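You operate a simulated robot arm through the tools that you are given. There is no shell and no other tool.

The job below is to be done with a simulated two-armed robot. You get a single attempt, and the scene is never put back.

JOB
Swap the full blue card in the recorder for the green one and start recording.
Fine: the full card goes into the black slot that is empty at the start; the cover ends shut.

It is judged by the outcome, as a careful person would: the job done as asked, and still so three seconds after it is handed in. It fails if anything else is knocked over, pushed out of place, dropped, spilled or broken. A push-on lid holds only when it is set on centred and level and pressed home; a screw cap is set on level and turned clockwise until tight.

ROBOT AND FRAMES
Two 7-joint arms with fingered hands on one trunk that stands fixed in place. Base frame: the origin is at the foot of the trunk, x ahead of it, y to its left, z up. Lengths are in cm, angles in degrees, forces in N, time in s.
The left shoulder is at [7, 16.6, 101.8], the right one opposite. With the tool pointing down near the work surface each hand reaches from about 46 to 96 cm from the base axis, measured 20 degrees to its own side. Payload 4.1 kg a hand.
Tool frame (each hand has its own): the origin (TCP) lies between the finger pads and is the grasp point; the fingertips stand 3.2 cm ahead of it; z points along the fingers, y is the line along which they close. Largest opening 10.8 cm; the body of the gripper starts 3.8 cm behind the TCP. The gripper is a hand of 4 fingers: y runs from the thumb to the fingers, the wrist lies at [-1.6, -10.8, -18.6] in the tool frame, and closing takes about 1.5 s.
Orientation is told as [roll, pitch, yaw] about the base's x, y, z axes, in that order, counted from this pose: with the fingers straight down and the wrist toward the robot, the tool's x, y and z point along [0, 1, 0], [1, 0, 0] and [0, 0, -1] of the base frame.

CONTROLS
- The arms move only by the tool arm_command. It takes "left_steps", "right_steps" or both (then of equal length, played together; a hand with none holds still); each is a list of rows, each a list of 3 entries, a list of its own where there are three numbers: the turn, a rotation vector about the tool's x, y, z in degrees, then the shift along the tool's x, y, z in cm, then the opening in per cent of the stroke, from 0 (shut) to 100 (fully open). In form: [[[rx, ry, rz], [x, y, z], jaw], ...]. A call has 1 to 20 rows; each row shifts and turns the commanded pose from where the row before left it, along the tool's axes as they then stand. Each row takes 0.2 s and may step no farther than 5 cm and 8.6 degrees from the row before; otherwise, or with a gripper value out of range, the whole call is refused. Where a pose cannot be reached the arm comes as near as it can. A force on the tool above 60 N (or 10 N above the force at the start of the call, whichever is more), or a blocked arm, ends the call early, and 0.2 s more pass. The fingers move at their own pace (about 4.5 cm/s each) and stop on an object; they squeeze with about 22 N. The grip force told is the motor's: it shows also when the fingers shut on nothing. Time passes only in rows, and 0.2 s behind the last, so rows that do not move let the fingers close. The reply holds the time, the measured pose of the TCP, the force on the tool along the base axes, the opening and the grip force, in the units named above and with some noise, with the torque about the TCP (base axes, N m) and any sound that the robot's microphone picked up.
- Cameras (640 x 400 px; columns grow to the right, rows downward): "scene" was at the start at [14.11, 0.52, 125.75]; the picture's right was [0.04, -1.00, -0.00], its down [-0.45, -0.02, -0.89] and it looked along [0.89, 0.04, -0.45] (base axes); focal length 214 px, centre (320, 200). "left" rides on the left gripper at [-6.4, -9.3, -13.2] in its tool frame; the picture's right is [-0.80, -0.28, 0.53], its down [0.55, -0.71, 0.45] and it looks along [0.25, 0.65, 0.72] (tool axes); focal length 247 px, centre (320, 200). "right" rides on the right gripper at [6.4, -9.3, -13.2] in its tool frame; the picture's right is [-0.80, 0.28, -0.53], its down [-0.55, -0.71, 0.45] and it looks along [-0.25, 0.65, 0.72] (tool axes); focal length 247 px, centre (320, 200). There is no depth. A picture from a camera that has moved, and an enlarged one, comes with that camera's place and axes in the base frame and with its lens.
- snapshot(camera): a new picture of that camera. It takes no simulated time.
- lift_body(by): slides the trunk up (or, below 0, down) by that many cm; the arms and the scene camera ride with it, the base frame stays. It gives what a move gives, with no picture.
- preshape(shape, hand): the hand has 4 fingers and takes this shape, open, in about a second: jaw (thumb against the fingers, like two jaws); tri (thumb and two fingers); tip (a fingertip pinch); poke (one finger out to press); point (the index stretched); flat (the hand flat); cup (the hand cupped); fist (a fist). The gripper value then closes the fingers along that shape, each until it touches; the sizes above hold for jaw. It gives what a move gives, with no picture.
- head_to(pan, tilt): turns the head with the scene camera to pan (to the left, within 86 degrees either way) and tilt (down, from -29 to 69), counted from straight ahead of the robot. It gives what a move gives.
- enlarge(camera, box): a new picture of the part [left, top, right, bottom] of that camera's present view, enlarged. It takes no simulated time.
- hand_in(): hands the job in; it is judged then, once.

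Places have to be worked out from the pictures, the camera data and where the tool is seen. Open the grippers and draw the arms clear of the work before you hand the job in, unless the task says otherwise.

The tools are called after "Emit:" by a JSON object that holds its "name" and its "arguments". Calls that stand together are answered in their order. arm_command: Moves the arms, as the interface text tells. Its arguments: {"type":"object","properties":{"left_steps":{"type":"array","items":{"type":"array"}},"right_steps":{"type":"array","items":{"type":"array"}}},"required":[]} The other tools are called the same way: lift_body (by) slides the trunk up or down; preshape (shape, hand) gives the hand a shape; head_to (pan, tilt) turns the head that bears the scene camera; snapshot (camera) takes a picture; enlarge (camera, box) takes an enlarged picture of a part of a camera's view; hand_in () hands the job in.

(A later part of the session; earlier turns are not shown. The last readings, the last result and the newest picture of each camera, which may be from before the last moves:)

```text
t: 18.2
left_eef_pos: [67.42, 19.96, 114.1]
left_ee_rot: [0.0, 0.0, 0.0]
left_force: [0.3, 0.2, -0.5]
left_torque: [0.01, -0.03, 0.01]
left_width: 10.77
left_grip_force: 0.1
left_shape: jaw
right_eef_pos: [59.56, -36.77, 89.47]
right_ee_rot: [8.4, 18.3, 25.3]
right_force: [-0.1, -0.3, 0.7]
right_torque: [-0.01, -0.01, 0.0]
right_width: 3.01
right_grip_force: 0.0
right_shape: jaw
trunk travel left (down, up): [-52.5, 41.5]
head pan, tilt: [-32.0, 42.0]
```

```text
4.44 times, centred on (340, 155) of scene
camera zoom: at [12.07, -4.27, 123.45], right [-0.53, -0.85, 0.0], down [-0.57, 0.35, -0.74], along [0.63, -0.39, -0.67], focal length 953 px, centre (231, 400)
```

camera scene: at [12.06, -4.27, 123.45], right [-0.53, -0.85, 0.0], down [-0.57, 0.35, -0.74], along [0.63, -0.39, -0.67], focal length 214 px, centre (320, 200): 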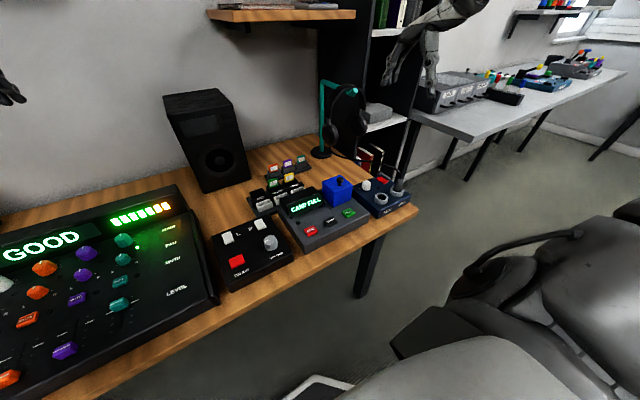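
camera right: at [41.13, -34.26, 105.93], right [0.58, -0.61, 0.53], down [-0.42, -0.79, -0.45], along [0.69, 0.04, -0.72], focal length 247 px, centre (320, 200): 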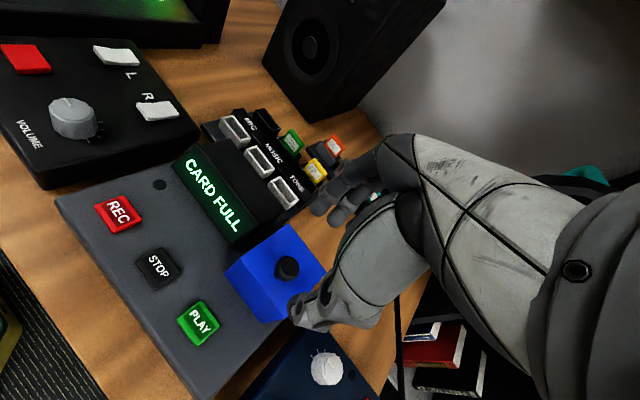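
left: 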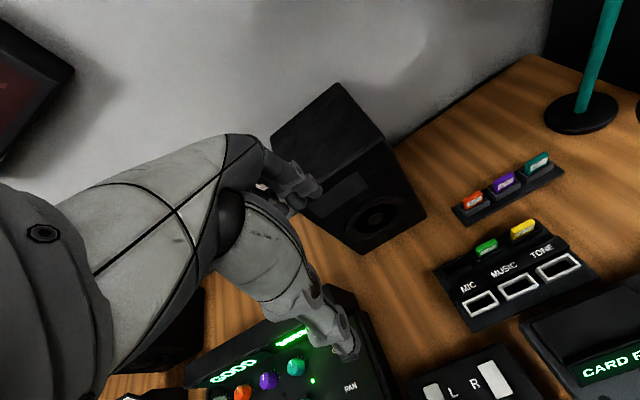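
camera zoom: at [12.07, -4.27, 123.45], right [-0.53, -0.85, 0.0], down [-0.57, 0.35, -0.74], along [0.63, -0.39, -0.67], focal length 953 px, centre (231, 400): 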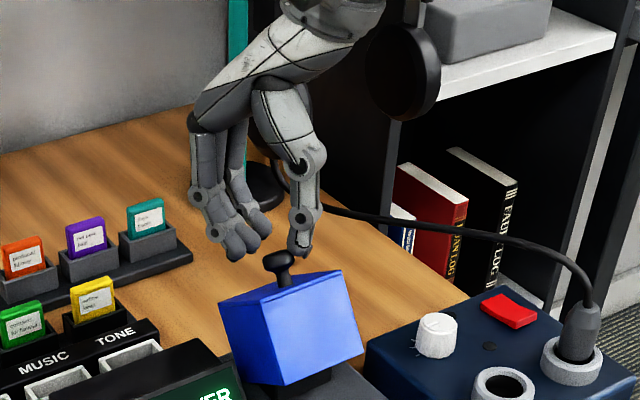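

The cover has slipped free but its hinge friction holds it at about 30°. I lift the hand, straighten it, close the fingers and bring it to the front of the cover to push it fully back.

Emit:
{"name": "arm_command", "arguments": {"right_steps": [[[0, 0, 0], [0.378, -0.847, -2.85], 40], [[0, 0, 0], [0.378, -0.847, -2.85], 40], [[-4.11, -1.83, 0], [0, 0, 0], 20], [[-4.11, -1.83, 0], [0, 0, 0], 0], [[-4.11, -1.83, 0], [0, 0, 0], 0], [[-4.11, -1.83, 0], [0, 0, 0], 0], [[0, 0, 0], [1.22, -2.74, 0], 0], [[0, 0, 0], [1.22, -2.74, 0], 0], [[0, 0, 0], [1.22, -2.74, 0], 0], [[0, 0, 0], [0, 0, 0], 0]]}}

Emit:
{"name": "enlarge", "arguments": {"camera": "right", "box": [180, 120, 420, 340]}}

Emit:
{"name": "enlarge", "arguments": {"camera": "scene", "box": [290, 110, 390, 200]}}

```text
t: 20.4
left_eef_pos: [67.39, 19.9, 113.99]
left_ee_rot: [0.0, 0.1, 0.0]
left_force: [0.3, -0.2, -0.4]
left_torque: [0.01, -0.01, 0.01]
left_width: 10.77
left_grip_force: 0.0
left_shape: jaw
right_eef_pos: [50.64, -36.6, 95.61]
right_ee_rot: [0.9, 1.8, 23.9]
right_force: [-0.1, 0.1, -0.1]
right_torque: [-0.02, 0.03, 0.0]
right_width: 0.0
right_grip_force: 22.3
right_shape: jaw
trunk travel left (down, up): [-52.5, 41.5]
head pan, tilt: [-32.0, 42.0]
```

```text
1.82 times, centred on (300, 230) of right
camera zoom: at [40.11, -34.5, 109.1], right [0.6, -0.61, 0.51], down [-0.44, -0.79, -0.43], along [0.67, 0.04, -0.74], focal length 449 px, centre (356, 146)
```

zoom: 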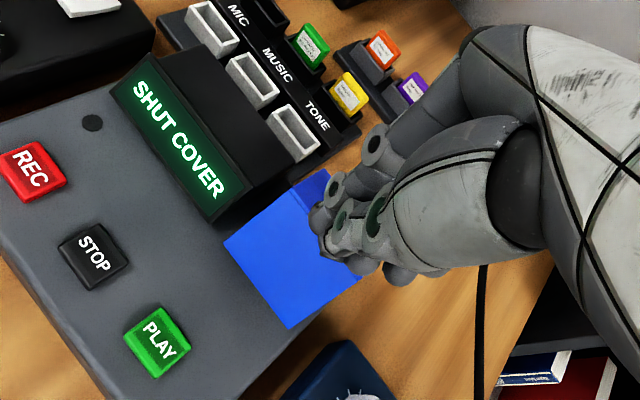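

```text
4.44 times, centred on (340, 155) of scene
camera zoom: at [12.14, -4.29, 123.43], right [-0.53, -0.85, 0.0], down [-0.57, 0.35, -0.74], along [0.63, -0.39, -0.67], focal length 953 px, centre (231, 400)
```

zoom: 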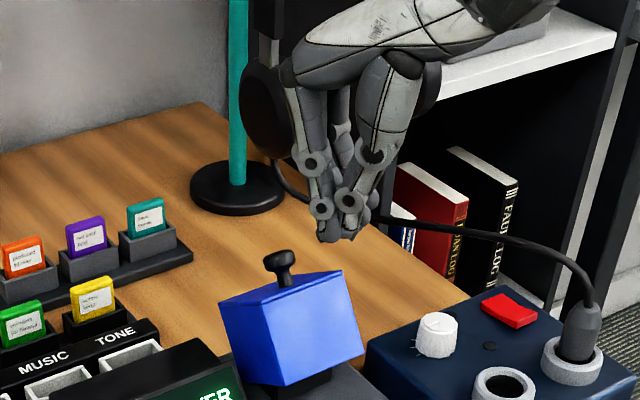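

The fingertips are in front of the cover's tilted front face (its top edge at about x 54.2, z 86). I descend to tip height z≈84.6 and push in +x.

Emit:
{"name": "arm_command", "arguments": {"right_steps": [[[0, 0, 0], [0, 0, 2.6], 0], [[0, 0, 0], [0, 0, 2.6], 0], [[0, 0, 0], [0, 0, 2.6], 0], [[0, 0, 0], [0, 0, 0], 0], [[0, 0, 0], [-0.326, 0.731, 0], 0], [[0, 0, 0], [-0.326, 0.731, 0], 0], [[0, 0, 0], [-0.326, 0.731, 0], 0], [[0, 0, 0], [-0.326, 0.731, 0], 0], [[0, 0, 0], [-0.326, 0.731, 0], 0], [[0, 0, 0], [0, 0, 0], 0]]}}

Emit:
{"name": "enlarge", "arguments": {"camera": "right", "box": [180, 120, 420, 340]}}

Emit:
{"name": "enlarge", "arguments": {"camera": "scene", "box": [290, 110, 390, 200]}}

```text
t: 22.6
left_eef_pos: [67.28, 20.03, 114.11]
left_ee_rot: [0.0, 0.0, 0.0]
left_force: [0.1, 0.8, -0.7]
left_torque: [0.02, 0.01, 0.0]
left_width: 10.76
left_grip_force: 0.1
left_shape: jaw
right_eef_pos: [54.41, -36.55, 87.86]
right_ee_rot: [0.9, 1.8, 24.0]
right_force: [-3.9, -0.2, 10.4]
right_torque: [0.07, 0.05, 0.07]
right_width: 0.0
right_grip_force: 22.3
right_shape: jaw
trunk travel left (down, up): [-52.5, 41.5]
head pan, tilt: [-32.0, 42.0]
```

```text
1.82 times, centred on (300, 230) of right
camera zoom: at [43.75, -34.51, 101.36], right [0.6, -0.61, 0.51], down [-0.44, -0.79, -0.43], along [0.67, 0.04, -0.74], focal length 449 px, centre (356, 146)
```

zoom: 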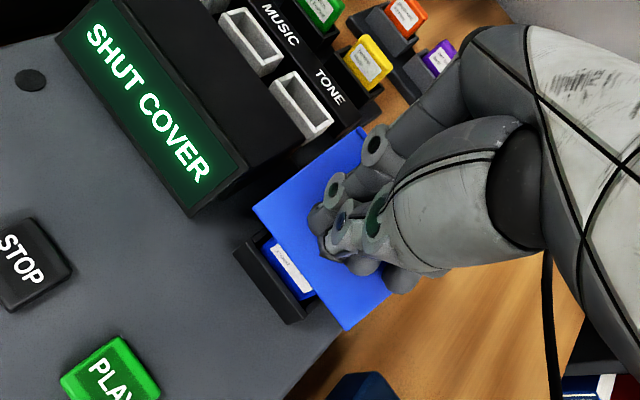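

```text
4.44 times, centred on (340, 155) of scene
camera zoom: at [11.9, -4.23, 123.48], right [-0.53, -0.85, 0.0], down [-0.57, 0.35, -0.74], along [0.63, -0.39, -0.67], focal length 953 px, centre (231, 400)
```

zoom: 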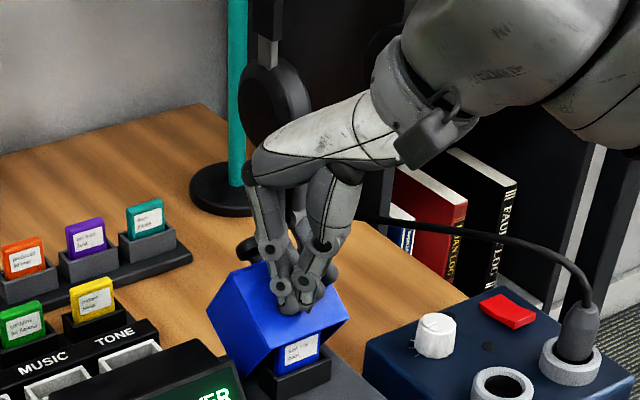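

The cover is about 55° open and the blue card with a white label is visible in the slot. I keep pushing back.

Emit:
{"name": "arm_command", "arguments": {"right_steps": [[[0, 0, 0], [-0.326, 0.731, 0], 0], [[0, 0, 0], [-0.326, 0.731, 0], 0], [[0, 0, 0], [-0.326, 0.731, 0], 0], [[0, 0, 0], [-0.326, 0.731, 0], 0], [[0, 0, 0], [-0.326, 0.731, 0], 0], [[0, 0, 0], [0, 0, 0], 0]]}}

Emit:
{"name": "enlarge", "arguments": {"camera": "right", "box": [180, 120, 420, 340]}}

Emit:
{"name": "enlarge", "arguments": {"camera": "scene", "box": [290, 110, 390, 200]}}

```text
t: 24.0
left_eef_pos: [67.17, 20.13, 114.2]
left_ee_rot: [-0.1, -0.1, -0.1]
left_force: [0.1, 1.1, 0.8]
left_torque: [-0.02, 0.03, 0.01]
left_width: 10.74
left_grip_force: 0.0
left_shape: jaw
right_eef_pos: [58.29, -36.65, 87.81]
right_ee_rot: [0.6, 1.7, 23.9]
right_force: [10.0, -1.3, 30.5]
right_torque: [0.25, -0.46, -0.12]
right_width: 0.0
right_grip_force: 22.0
right_shape: jaw
trunk travel left (down, up): [-52.5, 41.5]
head pan, tilt: [-32.0, 42.0]
```

```text
1.82 times, centred on (300, 230) of right
camera zoom: at [47.74, -34.47, 101.31], right [0.6, -0.61, 0.51], down [-0.44, -0.79, -0.43], along [0.67, 0.04, -0.74], focal length 449 px, centre (356, 146)
```

zoom: 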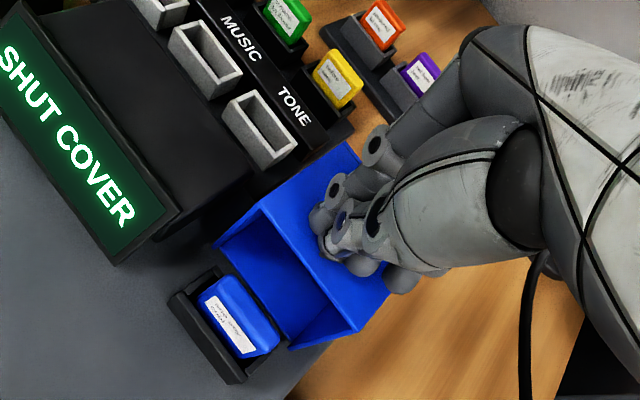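

```text
4.44 times, centred on (340, 155) of scene
camera zoom: at [11.85, -4.12, 123.48], right [-0.53, -0.85, 0.0], down [-0.57, 0.35, -0.74], along [0.63, -0.39, -0.67], focal length 953 px, centre (231, 400)
```

zoom: 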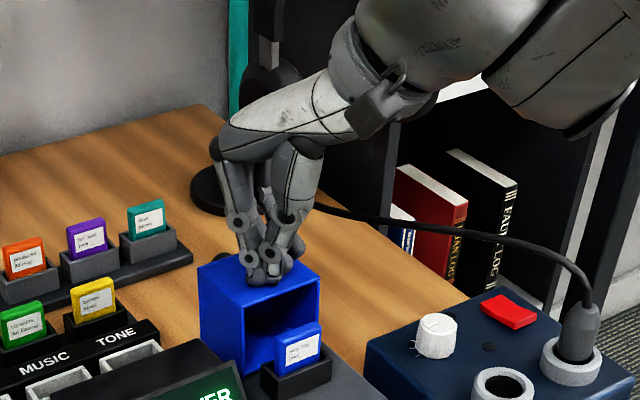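

The cover is now fully open (at its stop, 30 N upward on the tool). I lift off immediately and retreat upward, then look at the slot.

Emit:
{"name": "arm_command", "arguments": {"right_steps": [[[0, 0, 0], [0, 0, -1.5], 0], [[0, 0, 0], [0, 0, -3], 0], [[0, 0, 0], [0, 0, -4], 0], [[0, 0, 0], [0, 0, -4], 40], [[0, 0, 0], [0, 0, 0], 40]]}}

Emit:
{"name": "snapshot", "arguments": {"camera": "right"}}

Emit:
{"name": "enlarge", "arguments": {"camera": "scene", "box": [290, 150, 370, 220]}}

Emit:
{"name": "enlarge", "arguments": {"camera": "right", "box": [220, 200, 340, 300]}}

```text
t: 25.2
left_eef_pos: [67.39, 19.85, 114.13]
left_ee_rot: [0.0, 0.0, 0.0]
left_force: [0.2, 0.2, -0.5]
left_torque: [-0.01, 0.02, 0.01]
left_width: 10.77
left_grip_force: 0.1
left_shape: jaw
right_eef_pos: [58.96, -36.73, 100.09]
right_ee_rot: [1.0, 1.9, 23.8]
right_force: [0.3, 0.1, -1.0]
right_torque: [0.0, 0.01, 0.0]
right_width: 4.27
right_grip_force: 0.0
right_shape: jaw
trunk travel left (down, up): [-52.5, 41.5]
head pan, tilt: [-32.0, 42.0]
```

```text
taken
camera right: at [48.3, -34.69, 113.57], right [0.6, -0.61, 0.51], down [-0.44, -0.79, -0.43], along [0.67, 0.04, -0.74], focal length 247 px, centre (320, 200)
```

right: 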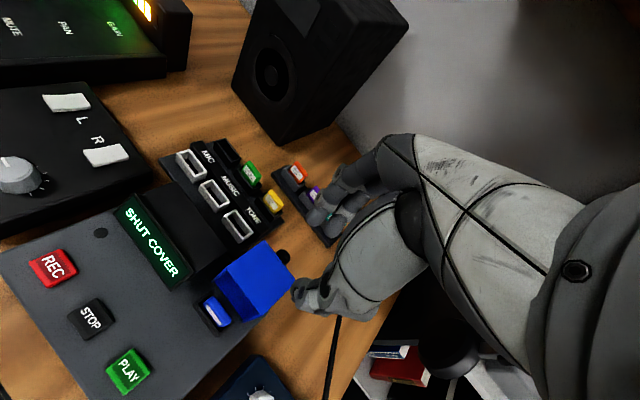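

```text
5.71 times, centred on (330, 185) of scene
camera zoom: at [12.11, -4.32, 123.43], right [-0.53, -0.85, 0.0], down [-0.57, 0.36, -0.74], along [0.63, -0.39, -0.67], focal length 1226 px, centre (263, 286)
```

zoom: 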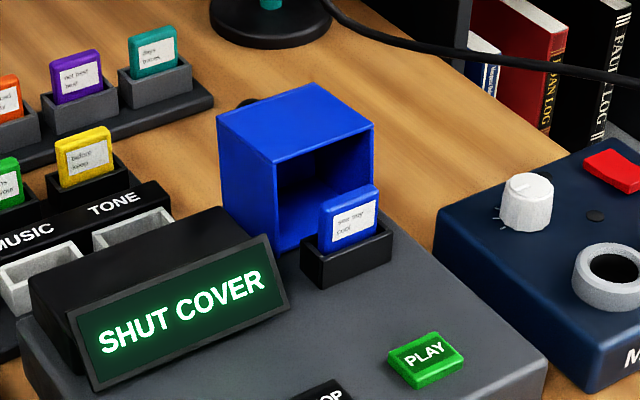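

```text
4.00 times, centred on (280, 250) of right
camera zoom: at [48.3, -34.69, 113.57], right [0.6, -0.61, 0.51], down [-0.44, -0.79, -0.43], along [0.67, 0.04, -0.74], focal length 988 px, centre (480, 0)
```

zoom: 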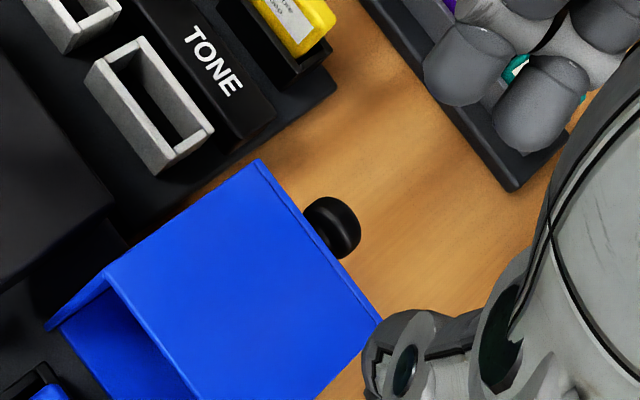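

The cover stays open. I zoom on the blue card and slot from the right camera to triangulate it.

Emit:
{"name": "enlarge", "arguments": {"camera": "right", "box": [170, 260, 270, 340]}}

Emit:
{"name": "enlarge", "arguments": {"camera": "scene", "box": [315, 165, 355, 195]}}

```text
5.00 times, centred on (220, 300) of right
camera zoom: at [48.3, -34.69, 113.57], right [0.6, -0.61, 0.51], down [-0.44, -0.79, -0.43], along [0.67, 0.04, -0.74], focal length 1235 px, centre (820, -300)
```

zoom: 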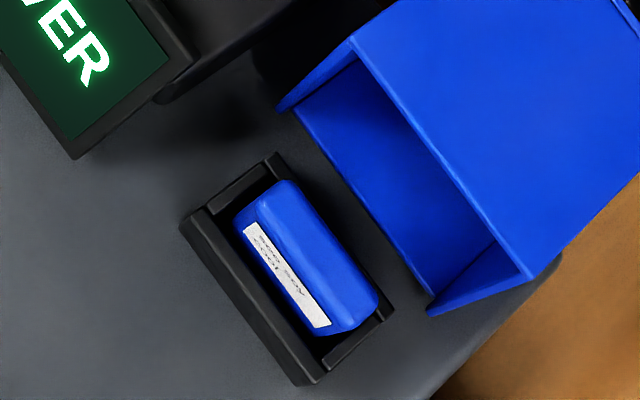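

```text
13.33 times, centred on (335, 180) of scene
camera zoom: at [12.11, -4.32, 123.43], right [-0.53, -0.85, 0.0], down [-0.57, 0.36, -0.74], along [0.63, -0.39, -0.67], focal length 2860 px, centre (120, 467)
```

zoom: 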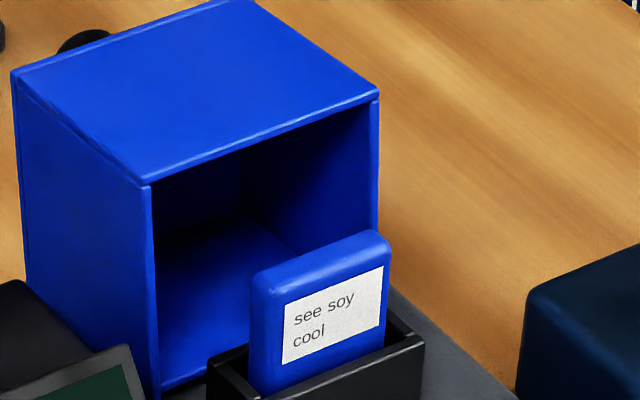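

Blue card top centre is about [54.5, -36.5, 82.2], holder rim z≈79.2, so ~3 cm of card protrudes, thin along x. I want yaw ≈ 0 to pinch it front-to-back, so I test how far the right hand can turn back toward yaw 0 here.

Emit:
{"name": "arm_command", "arguments": {"right_steps": [[[0, 0, 6], [0, 0, 0], 40], [[0, 0, 6], [0, 0, 0], 40], [[0, 0, 6], [0, 0, 0], 40], [[0, 0, 6], [0, 0, 0], 40], [[0, 0, 0], [0, 0, 0], 40]]}}

```text
t: 26.4
left_eef_pos: [67.36, 20.01, 114.03]
left_ee_rot: [0.0, 0.0, 0.0]
left_force: [0.0, 0.4, 0.4]
left_torque: [-0.02, 0.04, -0.03]
left_width: 10.75
left_grip_force: 0.0
left_shape: jaw
right_eef_pos: [58.65, -40.26, 99.77]
right_ee_rot: [0.8, 1.9, 1.0]
right_force: [-0.4, 0.2, 0.3]
right_torque: [-0.02, -0.02, -0.04]
right_width: 4.3
right_grip_force: 0.1
right_shape: jaw
right hand out of reach, approached as far as the arm can: row 4
trunk travel left (down, up): [-52.5, 41.5]
head pan, tilt: [-32.0, 42.0]
```

At x≈59 yaw ~6° was reachable but not 0. I raise the trunk by 12 cm to see whether a different arm posture allows yaw 0 at this y.

Emit:
{"name": "lift_body", "arguments": {"by": 12}}

Emit:
{"name": "arm_command", "arguments": {"right_steps": [[[0, 0, 0], [0, -0.5, 4], 40], [[0, 0, 0], [0, -0.8, 4], 40], [[0, 0, 0], [0, -1, 3], 40], [[0, 0, 0], [0, -1, 3], 40], [[0, 0, 0], [1, 0, 0], 40], [[0, 0, 0], [1, 0, 0], 40], [[0, 0, 0], [1, 0, 0], 40], [[0, 0, 0], [0.8, 0, 0], 40], [[0, 0, 0], [0, 0, 0], 40]]}}

```text
t: 27.9
left_eef_pos: [67.3, 19.99, 126.05]
left_ee_rot: [0.0, 0.0, 0.0]
left_force: [-0.1, 0.1, 0.1]
left_torque: [-0.01, 0.02, -0.07]
left_width: 10.79
left_grip_force: 0.1
left_shape: jaw
right_eef_pos: [58.58, -40.42, 111.86]
right_ee_rot: [0.9, 1.9, 1.1]
right_force: [0.8, -0.1, 0.2]
right_torque: [0.02, 0.0, 0.01]
right_width: 4.27
right_grip_force: 0.0
right_shape: jaw
trunk travel left (down, up): [-64.5, 29.5]
head pan, tilt: [-32.0, 42.0]
```

```text
t: 29.9
left_eef_pos: [67.36, 19.96, 126.15]
left_ee_rot: [0.1, 0.1, 0.1]
left_force: [0.4, 0.1, -0.1]
left_torque: [0.05, 0.0, -0.02]
left_width: 10.76
left_grip_force: 0.1
left_shape: jaw
right_eef_pos: [55.46, -36.92, 98.72]
right_ee_rot: [3.0, -0.1, 2.3]
right_force: [-0.7, 0.1, 0.0]
right_torque: [-0.01, 0.0, -0.01]
right_width: 4.3
right_grip_force: 0.0
right_shape: jaw
right hand out of reach, approached as far as the arm can: row 6, 7, 8
trunk travel left (down, up): [-64.5, 29.5]
head pan, tilt: [-32.0, 42.0]
```

Raising the trunk helps (now nearly yaw 0 at y≈-36.9). I raise another 8 cm for margin and re-level the hand.

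Emit:
{"name": "lift_body", "arguments": {"by": 8}}

Emit:
{"name": "arm_command", "arguments": {"right_steps": [[[0, 0, 0], [0, 0, 4], 40], [[0, 0, 0], [0, 0, 4], 40], [[0, 0, 2.3], [0, 0, 2], 40], [[0, -3, 0], [0.4, -0.5, 2], 40], [[0, 0, 0], [0, 0, 0], 40]]}}

Emit:
{"name": "snapshot", "arguments": {"camera": "right"}}

Emit:
{"name": "snapshot", "arguments": {"camera": "scene"}}

```text
t: 31.1
left_eef_pos: [67.44, 19.84, 134.07]
left_ee_rot: [0.0, 0.0, 0.0]
left_force: [-0.2, -0.9, 0.3]
left_torque: [-0.01, -0.01, 0.0]
left_width: 10.76
left_grip_force: 0.1
left_shape: jaw
right_eef_pos: [55.68, -36.98, 106.71]
right_ee_rot: [2.9, 0.0, 2.2]
right_force: [-0.5, 0.2, 0.5]
right_torque: [-0.01, -0.01, -0.03]
right_width: 4.27
right_grip_force: 0.0
right_shape: jaw
trunk travel left (down, up): [-72.5, 21.5]
head pan, tilt: [-32.0, 42.0]
```

```text
t: 32.3
left_eef_pos: [67.39, 20.05, 134.16]
left_ee_rot: [0.1, 0.0, -0.1]
left_force: [-0.5, 0.0, -0.3]
left_torque: [0.01, 0.01, -0.01]
left_width: 10.75
left_grip_force: 0.1
left_shape: jaw
right_eef_pos: [55.03, -35.96, 94.7]
right_ee_rot: [-0.2, 0.0, 0.0]
right_force: [0.7, 0.9, -0.2]
right_torque: [-0.01, -0.03, -0.02]
right_width: 4.28
right_grip_force: 0.1
right_shape: jaw
trunk travel left (down, up): [-72.5, 21.5]
head pan, tilt: [-32.0, 42.0]
```

```text
taken
camera right: at [45.76, -29.49, 107.76], right [0.28, -0.8, 0.53], down [-0.71, -0.55, -0.45], along [0.65, -0.25, -0.72], focal length 247 px, centre (320, 200)
```

right: 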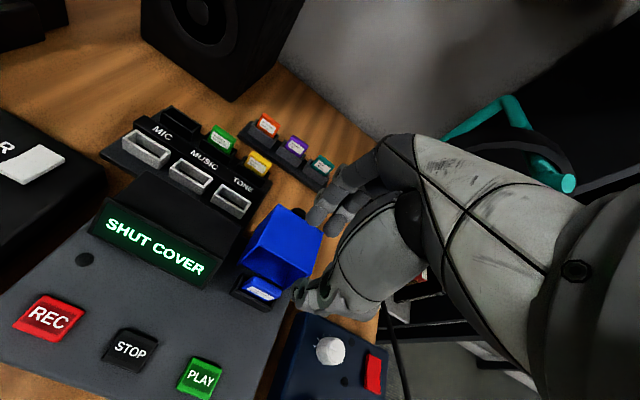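

```text
taken
camera scene: at [12.04, -4.33, 143.44], right [-0.53, -0.85, 0.0], down [-0.57, 0.36, -0.74], along [0.63, -0.39, -0.67], focal length 214 px, centre (320, 200)
```

scene: 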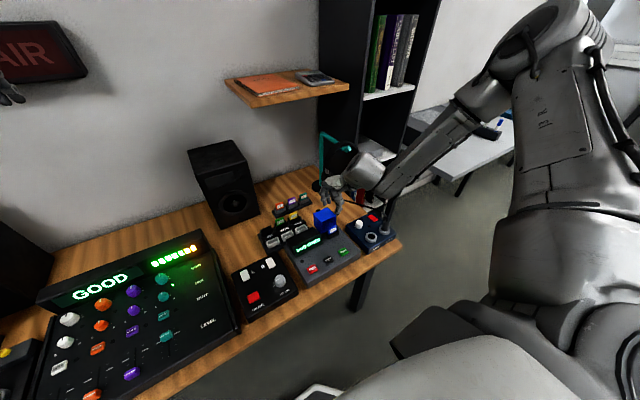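

Yaw 0 is now reachable at [55, -36, 94.7]. I re-triangulate the blue card from the new camera positions.

Emit:
{"name": "enlarge", "arguments": {"camera": "right", "box": [220, 260, 300, 320]}}

Emit:
{"name": "enlarge", "arguments": {"camera": "scene", "box": [305, 200, 345, 240]}}

Emit:
{"name": "enlarge", "arguments": {"camera": "right", "box": [230, 140, 430, 340]}}

```text
6.67 times, centred on (260, 290) of right
camera zoom: at [45.76, -29.49, 107.76], right [0.28, -0.8, 0.53], down [-0.71, -0.55, -0.45], along [0.65, -0.25, -0.72], focal length 1646 px, centre (720, -400)
```

zoom: 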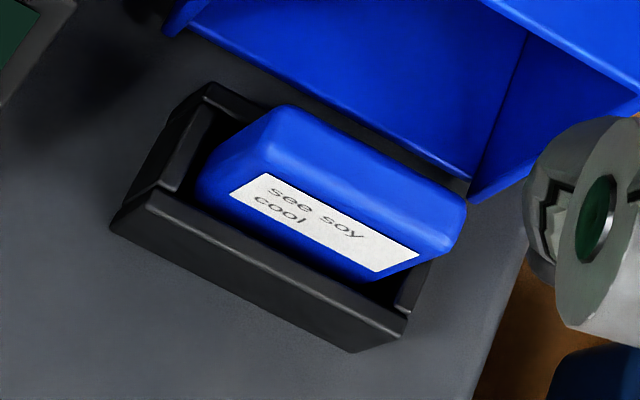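

```text
10.00 times, centred on (325, 220) of scene
camera zoom: at [12.04, -4.33, 143.44], right [-0.53, -0.85, 0.0], down [-0.57, 0.36, -0.74], along [0.63, -0.39, -0.67], focal length 2145 px, centre (270, 0)
```

zoom: 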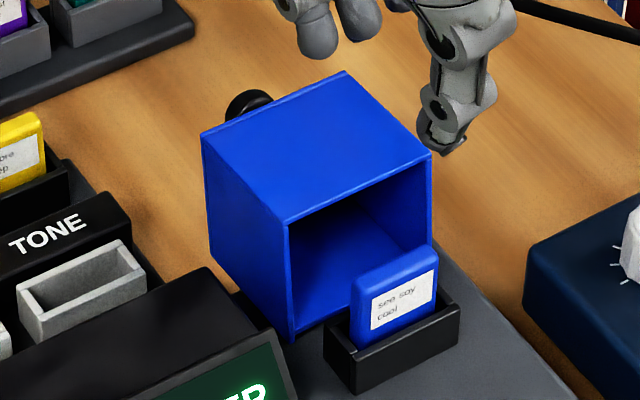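

```text
2.00 times, centred on (330, 240) of right
camera zoom: at [45.76, -29.49, 107.76], right [0.28, -0.8, 0.53], down [-0.71, -0.55, -0.45], along [0.65, -0.25, -0.72], focal length 494 px, centre (300, 120)
```

zoom: 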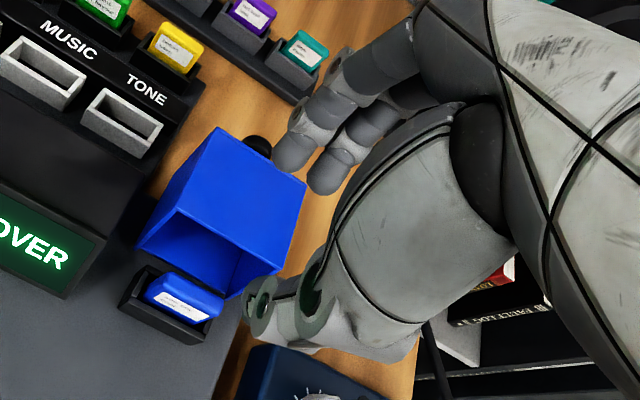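

Card centre is about [54.45, -36.4], ~1.1 cm thick, 3.35 wide, aligned with the axes. To watch finger clearance to the open cover from the side, I bring the left hand (as a camera) to the left of the recorder, looking right, well above everything.

Emit:
{"name": "arm_command", "arguments": {"left_steps": [[[0, 0, 7.8], [-3.1, -2.16, 2.44], 100], [[0, 0, 7.8], [-3.36, -1.72, 2.44], 100], [[0, 0, 7.8], [-3.57, -1.25, 2.44], 100], [[0, 0, 7.8], [-3.7, -0.75, 2.44], 100], [[0, 0, 7.8], [-3.77, -0.24, 2.44], 100], [[0, 0, 7.8], [-3.77, 0.27, 2.44], 100], [[0, 0, 7.8], [-3.7, 0.78, 2.44], 100], [[0, 0, 7.8], [-3.56, 1.28, 2.44], 100], [[0, 0, 7.8], [-3.35, 1.75, 2.44], 100], [[0, 0, 0], [0, 0, 0], 100]]}}

Emit:
{"name": "snapshot", "arguments": {"camera": "left"}}

```text
t: 34.5
left_eef_pos: [47.82, -7.47, 112.06]
left_ee_rot: [-0.1, 0.0, -70.3]
left_force: [-0.1, -0.2, -0.7]
left_torque: [-0.02, 0.0, -0.01]
left_width: 10.76
left_grip_force: 0.0
left_shape: jaw
right_eef_pos: [54.93, -35.97, 94.68]
right_ee_rot: [-0.1, 0.2, -0.1]
right_force: [-0.6, -0.6, 0.0]
right_torque: [-0.02, -0.01, 0.0]
right_width: 4.3
right_grip_force: 0.1
right_shape: jaw
trunk travel left (down, up): [-72.5, 21.5]
head pan, tilt: [-32.0, 42.0]
```

```text
taken
camera left: at [38.57, -0.97, 125.26], right [-0.85, 0.0, -0.53], down [0.28, 0.85, -0.45], along [0.45, -0.53, -0.72], focal length 247 px, centre (320, 200)
```

left: 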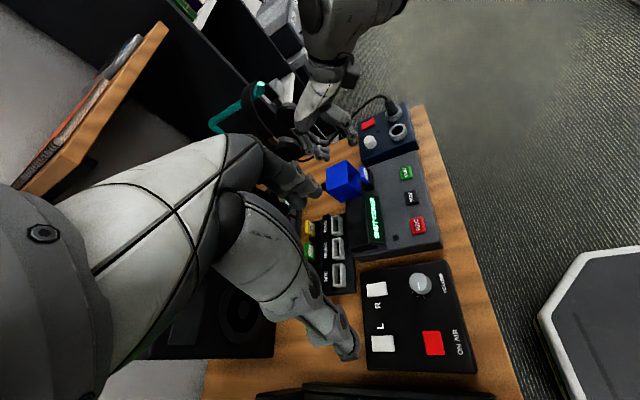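

The side view works. I set the right opening to ~24% and hover the fingertips just above the blue card at TCP z≈88.

Emit:
{"name": "arm_command", "arguments": {"right_steps": [[[0, 0, 0], [-0.4, -0.5, 2], 26], [[0, 0, 0], [0, 0, 2.5], 24], [[0, 0, 0], [0, 0, 2.0], 24], [[0, 0, 0], [0, 0, 0], 24]]}}

Emit:
{"name": "enlarge", "arguments": {"camera": "left", "box": [280, 100, 420, 220]}}

Emit:
{"name": "enlarge", "arguments": {"camera": "scene", "box": [300, 180, 360, 240]}}

Emit:
{"name": "enlarge", "arguments": {"camera": "right", "box": [230, 140, 430, 340]}}

```text
t: 35.5
left_eef_pos: [47.99, -7.45, 112.0]
left_ee_rot: [-0.2, 0.0, -70.1]
left_force: [0.7, 0.9, -0.1]
left_torque: [-0.02, 0.01, 0.0]
left_width: 10.77
left_grip_force: 0.0
left_shape: jaw
right_eef_pos: [53.39, -37.17, 90.78]
right_ee_rot: [-0.1, 0.1, 0.0]
right_force: [-0.1, 0.7, 0.3]
right_torque: [-0.01, 0.0, 0.0]
right_width: 2.62
right_grip_force: 0.0
right_shape: jaw
right hand out of reach, approached as far as the arm can: row 2, 3
trunk travel left (down, up): [-72.5, 21.5]
head pan, tilt: [-32.0, 42.0]
```

```text
3.33 times, centred on (350, 160) of left
camera zoom: at [38.67, -0.99, 125.25], right [-0.85, 0.0, -0.53], down [0.28, 0.85, -0.45], along [0.45, -0.53, -0.72], focal length 823 px, centre (220, 333)
```

zoom: 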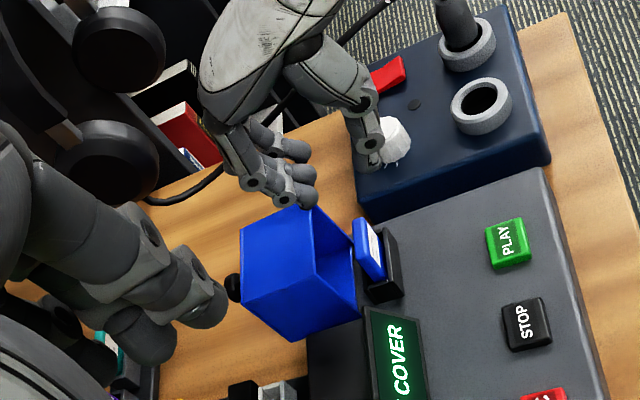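

```text
6.67 times, centred on (330, 210) of scene
camera zoom: at [12.13, -4.25, 143.44], right [-0.53, -0.85, 0.0], down [-0.57, 0.35, -0.74], along [0.63, -0.39, -0.67], focal length 1430 px, centre (253, 133)
```

zoom: 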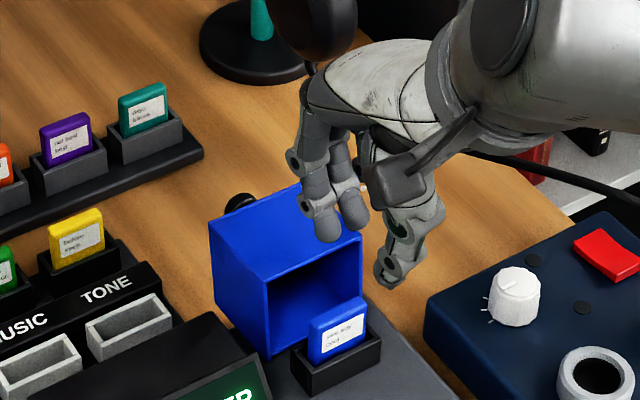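

```text
2.00 times, centred on (330, 240) of right
camera zoom: at [44.21, -30.64, 103.97], right [0.28, -0.8, 0.53], down [-0.71, -0.55, -0.45], along [0.65, -0.25, -0.72], focal length 494 px, centre (300, 120)
```

zoom: 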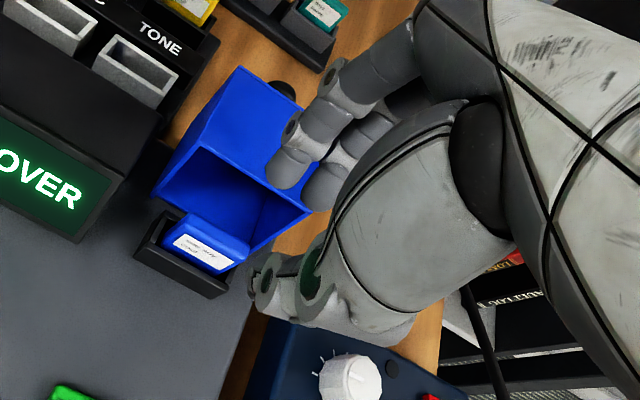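

Reach depends on hand height relative to the shoulder, so I raise the hand 5 cm, align it over the card, and then use the trunk to lower everything straight down.

Emit:
{"name": "arm_command", "arguments": {"right_steps": [[[0, 0, 0], [0, 0, -2.5], 24], [[0, 0, 0], [0, 0, -2.5], 24], [[0, 0, 0], [0.4, 0.5, 0], 24], [[0, 0, 0], [0.4, 0.5, 0], 24], [[0, 0, 0], [0, 0, 0], 24]]}}

```text
t: 36.7
left_eef_pos: [47.89, -7.53, 112.13]
left_ee_rot: [0.0, -0.1, -70.2]
left_force: [-0.7, -0.1, -0.4]
left_torque: [-0.01, 0.0, 0.02]
left_width: 10.76
left_grip_force: 0.0
left_shape: jaw
right_eef_pos: [54.29, -36.28, 95.79]
right_ee_rot: [-0.1, 0.1, 0.1]
right_force: [-0.6, 0.2, 0.7]
right_torque: [0.0, -0.03, -0.03]
right_width: 2.62
right_grip_force: 0.1
right_shape: jaw
trunk travel left (down, up): [-72.5, 21.5]
head pan, tilt: [-32.0, 42.0]
```

Aligned at [54.3, -36.3]. I lower the trunk 7.5 cm so the fingertips hover about 3 cm above the card top.

Emit:
{"name": "lift_body", "arguments": {"by": -7.5}}

Emit:
{"name": "enlarge", "arguments": {"camera": "left", "box": [270, 100, 430, 220]}}

Emit:
{"name": "enlarge", "arguments": {"camera": "scene", "box": [300, 160, 360, 220]}}

Emit:
{"name": "enlarge", "arguments": {"camera": "right", "box": [230, 140, 430, 340]}}

```text
t: 37.8
left_eef_pos: [47.85, -7.51, 104.71]
left_ee_rot: [0.0, 0.0, -70.2]
left_force: [0.1, -0.5, -0.8]
left_torque: [0.01, -0.01, -0.04]
left_width: 10.75
left_grip_force: 0.1
left_shape: jaw
right_eef_pos: [54.4, -36.29, 88.24]
right_ee_rot: [-0.1, 0.1, -0.2]
right_force: [0.4, -0.5, -0.7]
right_torque: [-0.01, 0.02, -0.01]
right_width: 2.64
right_grip_force: 0.0
right_shape: jaw
trunk travel left (down, up): [-65.0, 29.0]
head pan, tilt: [-32.0, 42.0]
```

```text
3.33 times, centred on (350, 160) of left
camera zoom: at [38.59, -1.02, 117.79], right [-0.85, 0.0, -0.53], down [0.28, 0.85, -0.45], along [0.45, -0.53, -0.72], focal length 823 px, centre (220, 333)
```

zoom: 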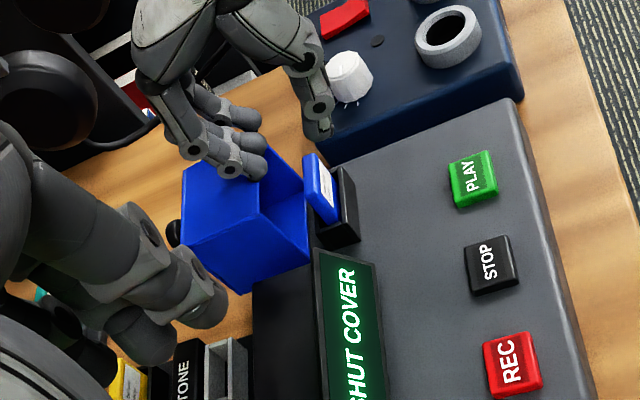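

```text
6.67 times, centred on (330, 190) of scene
camera zoom: at [12.04, -4.29, 135.95], right [-0.53, -0.85, 0.0], down [-0.57, 0.35, -0.74], along [0.63, -0.39, -0.67], focal length 1430 px, centre (253, 267)
```

zoom: 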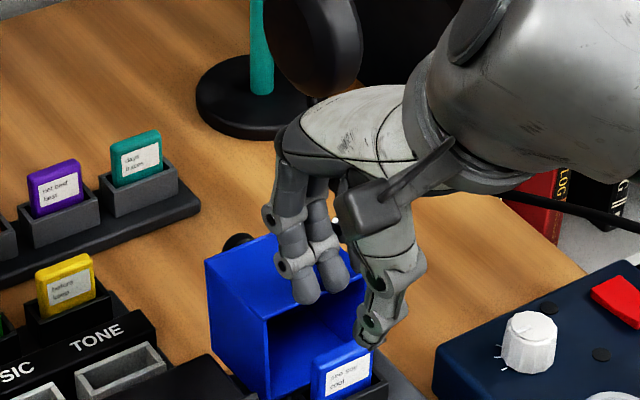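

```text
2.00 times, centred on (330, 240) of right
camera zoom: at [45.13, -29.77, 101.43], right [0.28, -0.8, 0.53], down [-0.71, -0.55, -0.45], along [0.65, -0.25, -0.72], focal length 494 px, centre (300, 120)
```

zoom: 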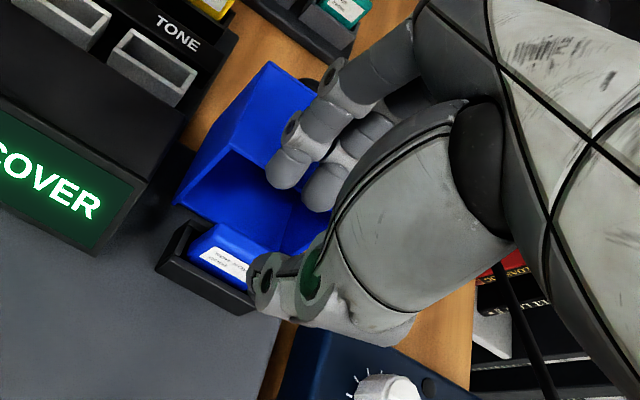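

The side view shows the back fingers slope outward (V shape), so going straight down would hit the open cover. Leaning the hand toward the robot (pitch about -28°) makes the back fingers vertical; I tilt it while still above the card.

Emit:
{"name": "arm_command", "arguments": {"right_steps": [[[-7, 0, 0], [0, -0.4, -0.3], 24], [[-7, 0, 0], [0, -0.36, -0.35], 24], [[-7, 0, 0], [0, -0.315, -0.39], 24], [[-7, 0, 0], [0, -0.27, -0.42], 24], [[0, 0, 0], [0, 0, 0], 24]]}}

Emit:
{"name": "enlarge", "arguments": {"camera": "left", "box": [270, 100, 430, 220]}}

Emit:
{"name": "enlarge", "arguments": {"camera": "scene", "box": [300, 160, 360, 220]}}

Emit:
{"name": "enlarge", "arguments": {"camera": "right", "box": [230, 140, 430, 340]}}

```text
t: 39.0
left_eef_pos: [47.83, -7.52, 104.67]
left_ee_rot: [0.0, 0.1, -70.1]
left_force: [-0.2, -0.5, 0.6]
left_torque: [-0.04, -0.01, 0.0]
left_width: 10.76
left_grip_force: 0.2
left_shape: jaw
right_eef_pos: [52.74, -36.27, 89.32]
right_ee_rot: [-0.1, -28.1, 0.0]
right_force: [-0.3, -0.1, 0.4]
right_torque: [0.02, 0.01, -0.02]
right_width: 2.6
right_grip_force: 0.1
right_shape: jaw
trunk travel left (down, up): [-65.0, 29.0]
head pan, tilt: [-32.0, 42.0]
```

```text
3.33 times, centred on (350, 160) of left
camera zoom: at [38.58, -1.04, 117.78], right [-0.85, 0.0, -0.53], down [0.28, 0.85, -0.45], along [0.45, -0.53, -0.72], focal length 823 px, centre (220, 333)
```

zoom: 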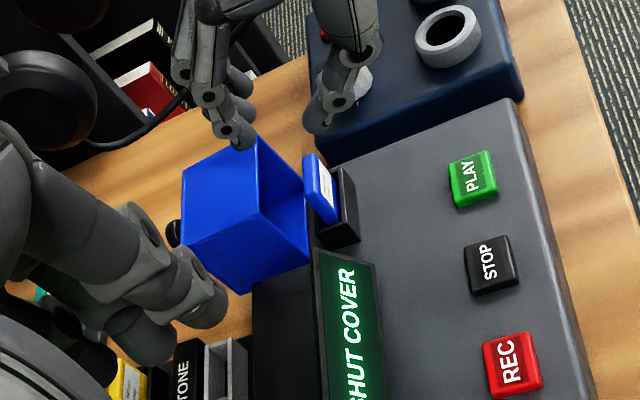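

```text
6.67 times, centred on (330, 190) of scene
camera zoom: at [12.03, -4.31, 135.95], right [-0.53, -0.85, 0.0], down [-0.57, 0.35, -0.74], along [0.63, -0.39, -0.67], focal length 1430 px, centre (253, 267)
```

zoom: 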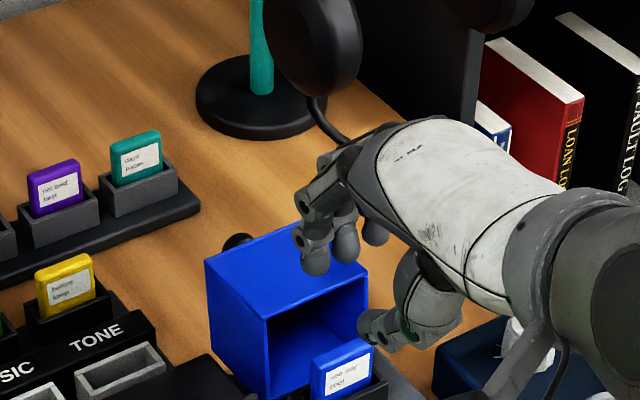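

```text
2.00 times, centred on (330, 240) of right
camera zoom: at [38.42, -29.86, 96.77], right [0.0, -0.8, 0.6], down [-0.41, -0.55, -0.73], along [0.91, -0.25, -0.33], focal length 494 px, centre (300, 120)
```

zoom: 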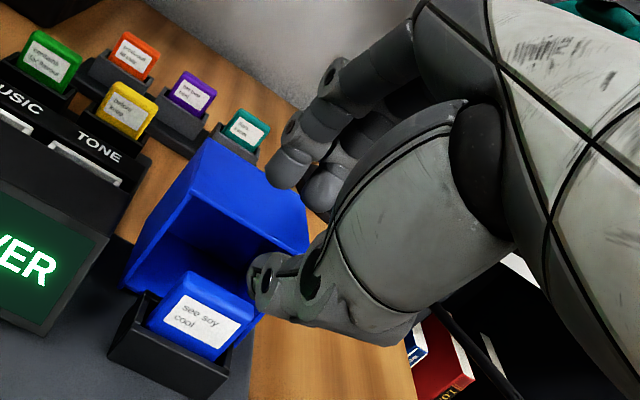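

The back fingers are now vertical (x≈55.6–56), thumb tip at x≈52.2, so the gap is centred near the card at x≈54.4. I lower the trunk 3.5 cm to bring the tips just above the card top.

Emit:
{"name": "lift_body", "arguments": {"by": -3.5}}

Emit:
{"name": "enlarge", "arguments": {"camera": "left", "box": [300, 80, 400, 160]}}

Emit:
{"name": "enlarge", "arguments": {"camera": "scene", "box": [300, 140, 360, 200]}}

Emit:
{"name": "enlarge", "arguments": {"camera": "right", "box": [230, 160, 390, 320]}}

```text
t: 39.8
left_eef_pos: [47.83, -7.65, 101.14]
left_ee_rot: [0.0, 0.1, -70.3]
left_force: [0.9, -1.3, -0.3]
left_torque: [0.01, -0.01, -0.01]
left_width: 10.76
left_grip_force: 0.1
left_shape: jaw
right_eef_pos: [52.72, -36.39, 86.02]
right_ee_rot: [-0.3, -28.1, 0.0]
right_force: [-0.5, -0.9, 0.1]
right_torque: [-0.02, -0.03, -0.04]
right_width: 2.62
right_grip_force: 0.1
right_shape: jaw
trunk travel left (down, up): [-61.5, 32.5]
head pan, tilt: [-32.0, 42.0]
```

```text
5.00 times, centred on (350, 120) of left
camera zoom: at [38.57, -1.01, 114.29], right [-0.85, 0.0, -0.53], down [0.28, 0.85, -0.45], along [0.45, -0.53, -0.72], focal length 1235 px, centre (170, 600)
```

zoom: 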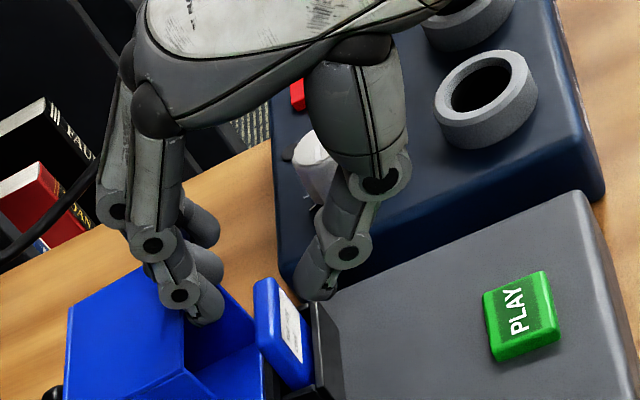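

```text
6.67 times, centred on (330, 170) of scene
camera zoom: at [12.01, -4.27, 132.45], right [-0.53, -0.85, 0.0], down [-0.57, 0.35, -0.74], along [0.63, -0.39, -0.67], focal length 1430 px, centre (253, 400)
```

zoom: 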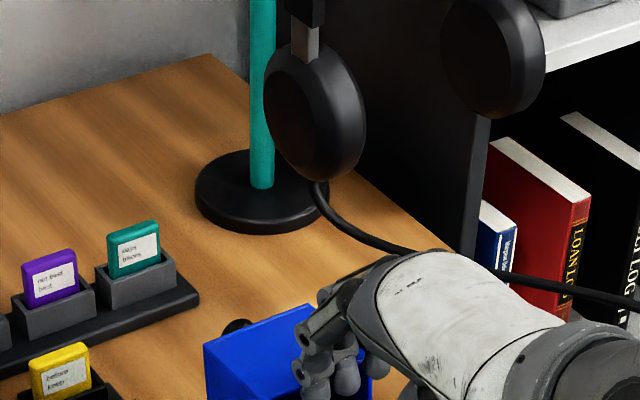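

```text
2.50 times, centred on (310, 240) of right
camera zoom: at [38.44, -29.84, 93.29], right [0.0, -0.8, 0.6], down [-0.41, -0.55, -0.72], along [0.91, -0.25, -0.33], focal length 617 px, centre (345, 100)
```

zoom: 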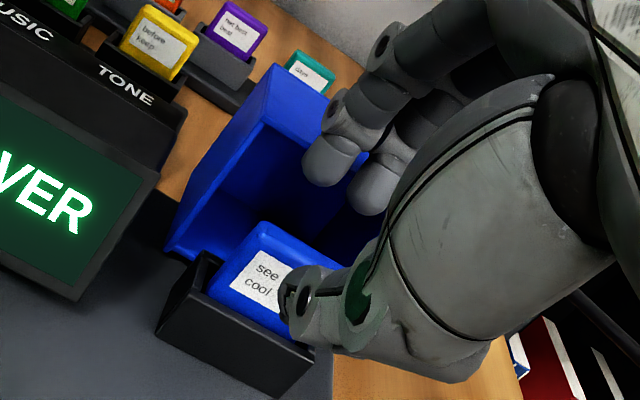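

The hand has three fingers spread about ±3 cm, which is wide for the rack. I raise the trunk and try the fingertip-pinch shape to see if it is narrower.

Emit:
{"name": "lift_body", "arguments": {"by": 6}}

Emit:
{"name": "preshape", "arguments": {"hand": "right", "shape": "tip"}}

Emit:
{"name": "enlarge", "arguments": {"camera": "left", "box": [270, 60, 430, 180]}}

Emit:
{"name": "enlarge", "arguments": {"camera": "right", "box": [210, 120, 450, 340]}}

Emit:
{"name": "enlarge", "arguments": {"camera": "scene", "box": [290, 140, 390, 220]}}

```text
t: 40.8
left_eef_pos: [47.91, -7.58, 107.12]
left_ee_rot: [0.0, 0.1, -70.1]
left_force: [0.4, -0.4, 0.1]
left_torque: [-0.01, 0.01, 0.01]
left_width: 10.79
left_grip_force: 0.1
left_shape: jaw
right_eef_pos: [52.78, -36.28, 92.04]
right_ee_rot: [-0.2, -27.9, 0.1]
right_force: [-0.2, -0.2, 0.0]
right_torque: [0.06, -0.05, 0.01]
right_width: 2.6
right_grip_force: 0.1
right_shape: jaw
trunk travel left (down, up): [-67.5, 26.5]
head pan, tilt: [-32.0, 42.0]
```

```text
t: 41.7
left_eef_pos: [47.81, -7.54, 107.15]
left_ee_rot: [0.0, -0.1, -70.1]
left_force: [-0.3, -0.3, -0.6]
left_torque: [-0.02, 0.0, 0.03]
left_width: 10.76
left_grip_force: 0.1
left_shape: jaw
right_eef_pos: [52.78, -36.4, 91.95]
right_ee_rot: [-0.2, -27.9, 0.0]
right_force: [0.2, -0.6, 0.1]
right_torque: [-0.01, -0.01, 0.0]
right_width: 10.75
right_grip_force: 0.0
right_shape: tip
trunk travel left (down, up): [-67.5, 26.5]
head pan, tilt: [-32.0, 42.0]
```

```text
3.33 times, centred on (350, 120) of left
camera zoom: at [38.6, -1.03, 120.27], right [-0.85, 0.0, -0.53], down [0.28, 0.85, -0.45], along [0.45, -0.53, -0.72], focal length 823 px, centre (220, 467)
```

zoom: 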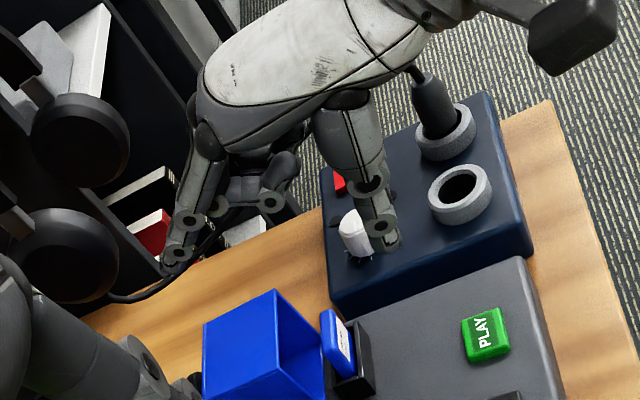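

```text
1.82 times, centred on (330, 230) of right
camera zoom: at [38.47, -29.86, 99.27], right [0.0, -0.8, 0.6], down [-0.41, -0.55, -0.72], along [0.91, -0.25, -0.33], focal length 449 px, centre (302, 146)
```

zoom: 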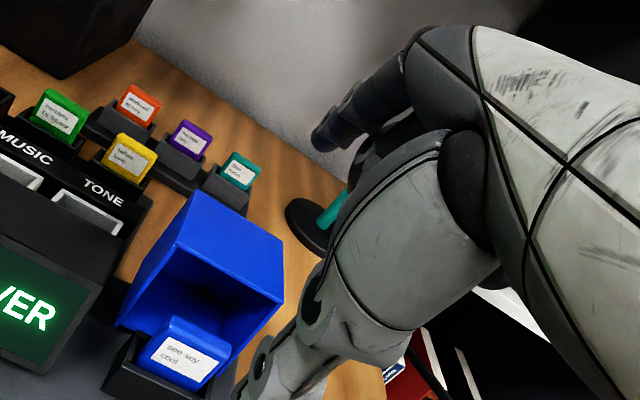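

```text
5.00 times, centred on (340, 180) of scene
camera zoom: at [12.06, -4.3, 138.44], right [-0.53, -0.85, 0.0], down [-0.57, 0.35, -0.74], along [0.63, -0.39, -0.67], focal length 1072 px, centre (220, 300)
```

zoom: 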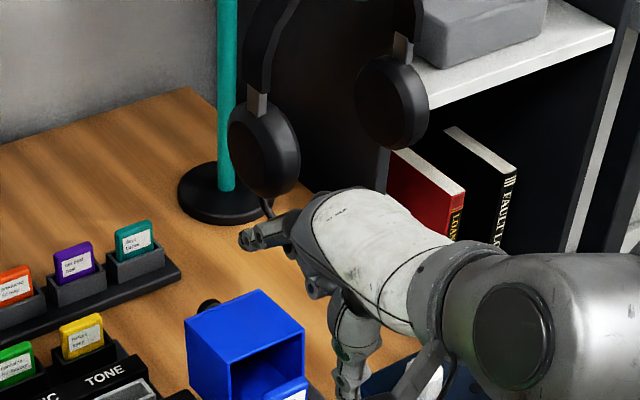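

In the tip shape only the thumb and index oppose while the other fingers fold away - much slimmer. I set a small opening to see where the pinch point lies.

Emit:
{"name": "arm_command", "arguments": {"right_steps": [[[0, 0, 0], [0, 0, 0], 60], [[0, 0, 0], [0, 0, 0], 40], [[0, 0, 0], [0, 0, 0], 25], [[0, 0, 0], [0, 0, 0], 25], [[0, 0, 0], [0, 0, 0], 25], [[0, 0, 0], [0, 0, 0], 25], [[0, 0, 0], [0, 0, 0], 25]]}}

Emit:
{"name": "enlarge", "arguments": {"camera": "left", "box": [300, 70, 400, 170]}}

Emit:
{"name": "enlarge", "arguments": {"camera": "right", "box": [210, 120, 450, 340]}}

Emit:
{"name": "enlarge", "arguments": {"camera": "scene", "box": [310, 160, 370, 220]}}

```text
t: 43.3
left_eef_pos: [47.94, -7.68, 107.3]
left_ee_rot: [-0.1, 0.0, -70.3]
left_force: [0.0, 0.0, 0.6]
left_torque: [-0.02, 0.01, 0.01]
left_width: 10.76
left_grip_force: 0.1
left_shape: jaw
right_eef_pos: [52.82, -36.36, 92.0]
right_ee_rot: [-0.2, -28.0, 0.0]
right_force: [-0.5, 0.8, -0.5]
right_torque: [0.0, 0.0, 0.02]
right_width: 2.77
right_grip_force: 0.0
right_shape: tip
trunk travel left (down, up): [-67.5, 26.5]
head pan, tilt: [-32.0, 42.0]
```

```text
4.00 times, centred on (350, 120) of left
camera zoom: at [38.61, -1.03, 120.27], right [-0.85, 0.0, -0.53], down [0.28, 0.85, -0.45], along [0.45, -0.53, -0.72], focal length 988 px, centre (200, 520)
```

zoom: 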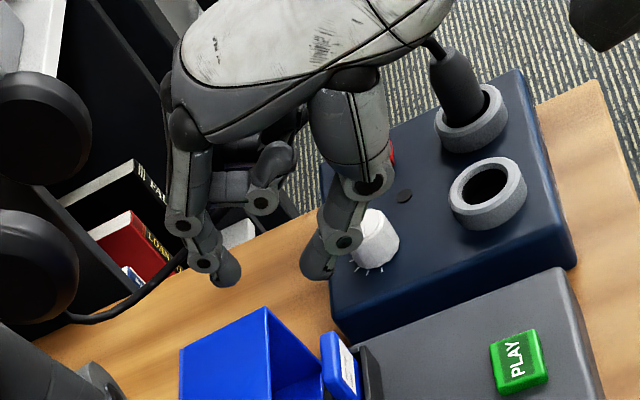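

```text
1.82 times, centred on (330, 230) of right
camera zoom: at [38.47, -29.86, 99.27], right [0.0, -0.8, 0.6], down [-0.41, -0.55, -0.72], along [0.91, -0.25, -0.33], focal length 449 px, centre (302, 146)
```

zoom: 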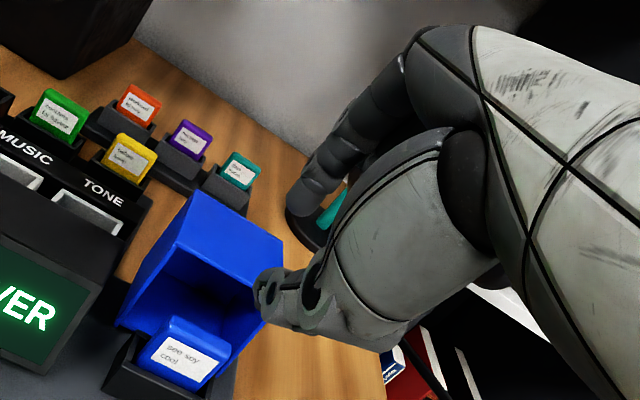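

```text
6.67 times, centred on (340, 190) of scene
camera zoom: at [12.06, -4.3, 138.44], right [-0.53, -0.85, 0.0], down [-0.57, 0.35, -0.74], along [0.63, -0.39, -0.67], focal length 1430 px, centre (187, 267)
```

zoom: 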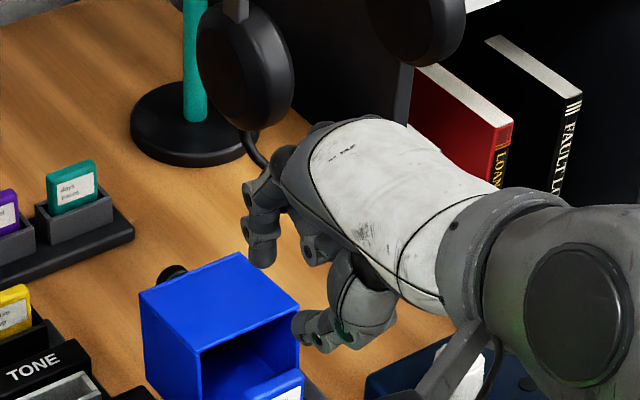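

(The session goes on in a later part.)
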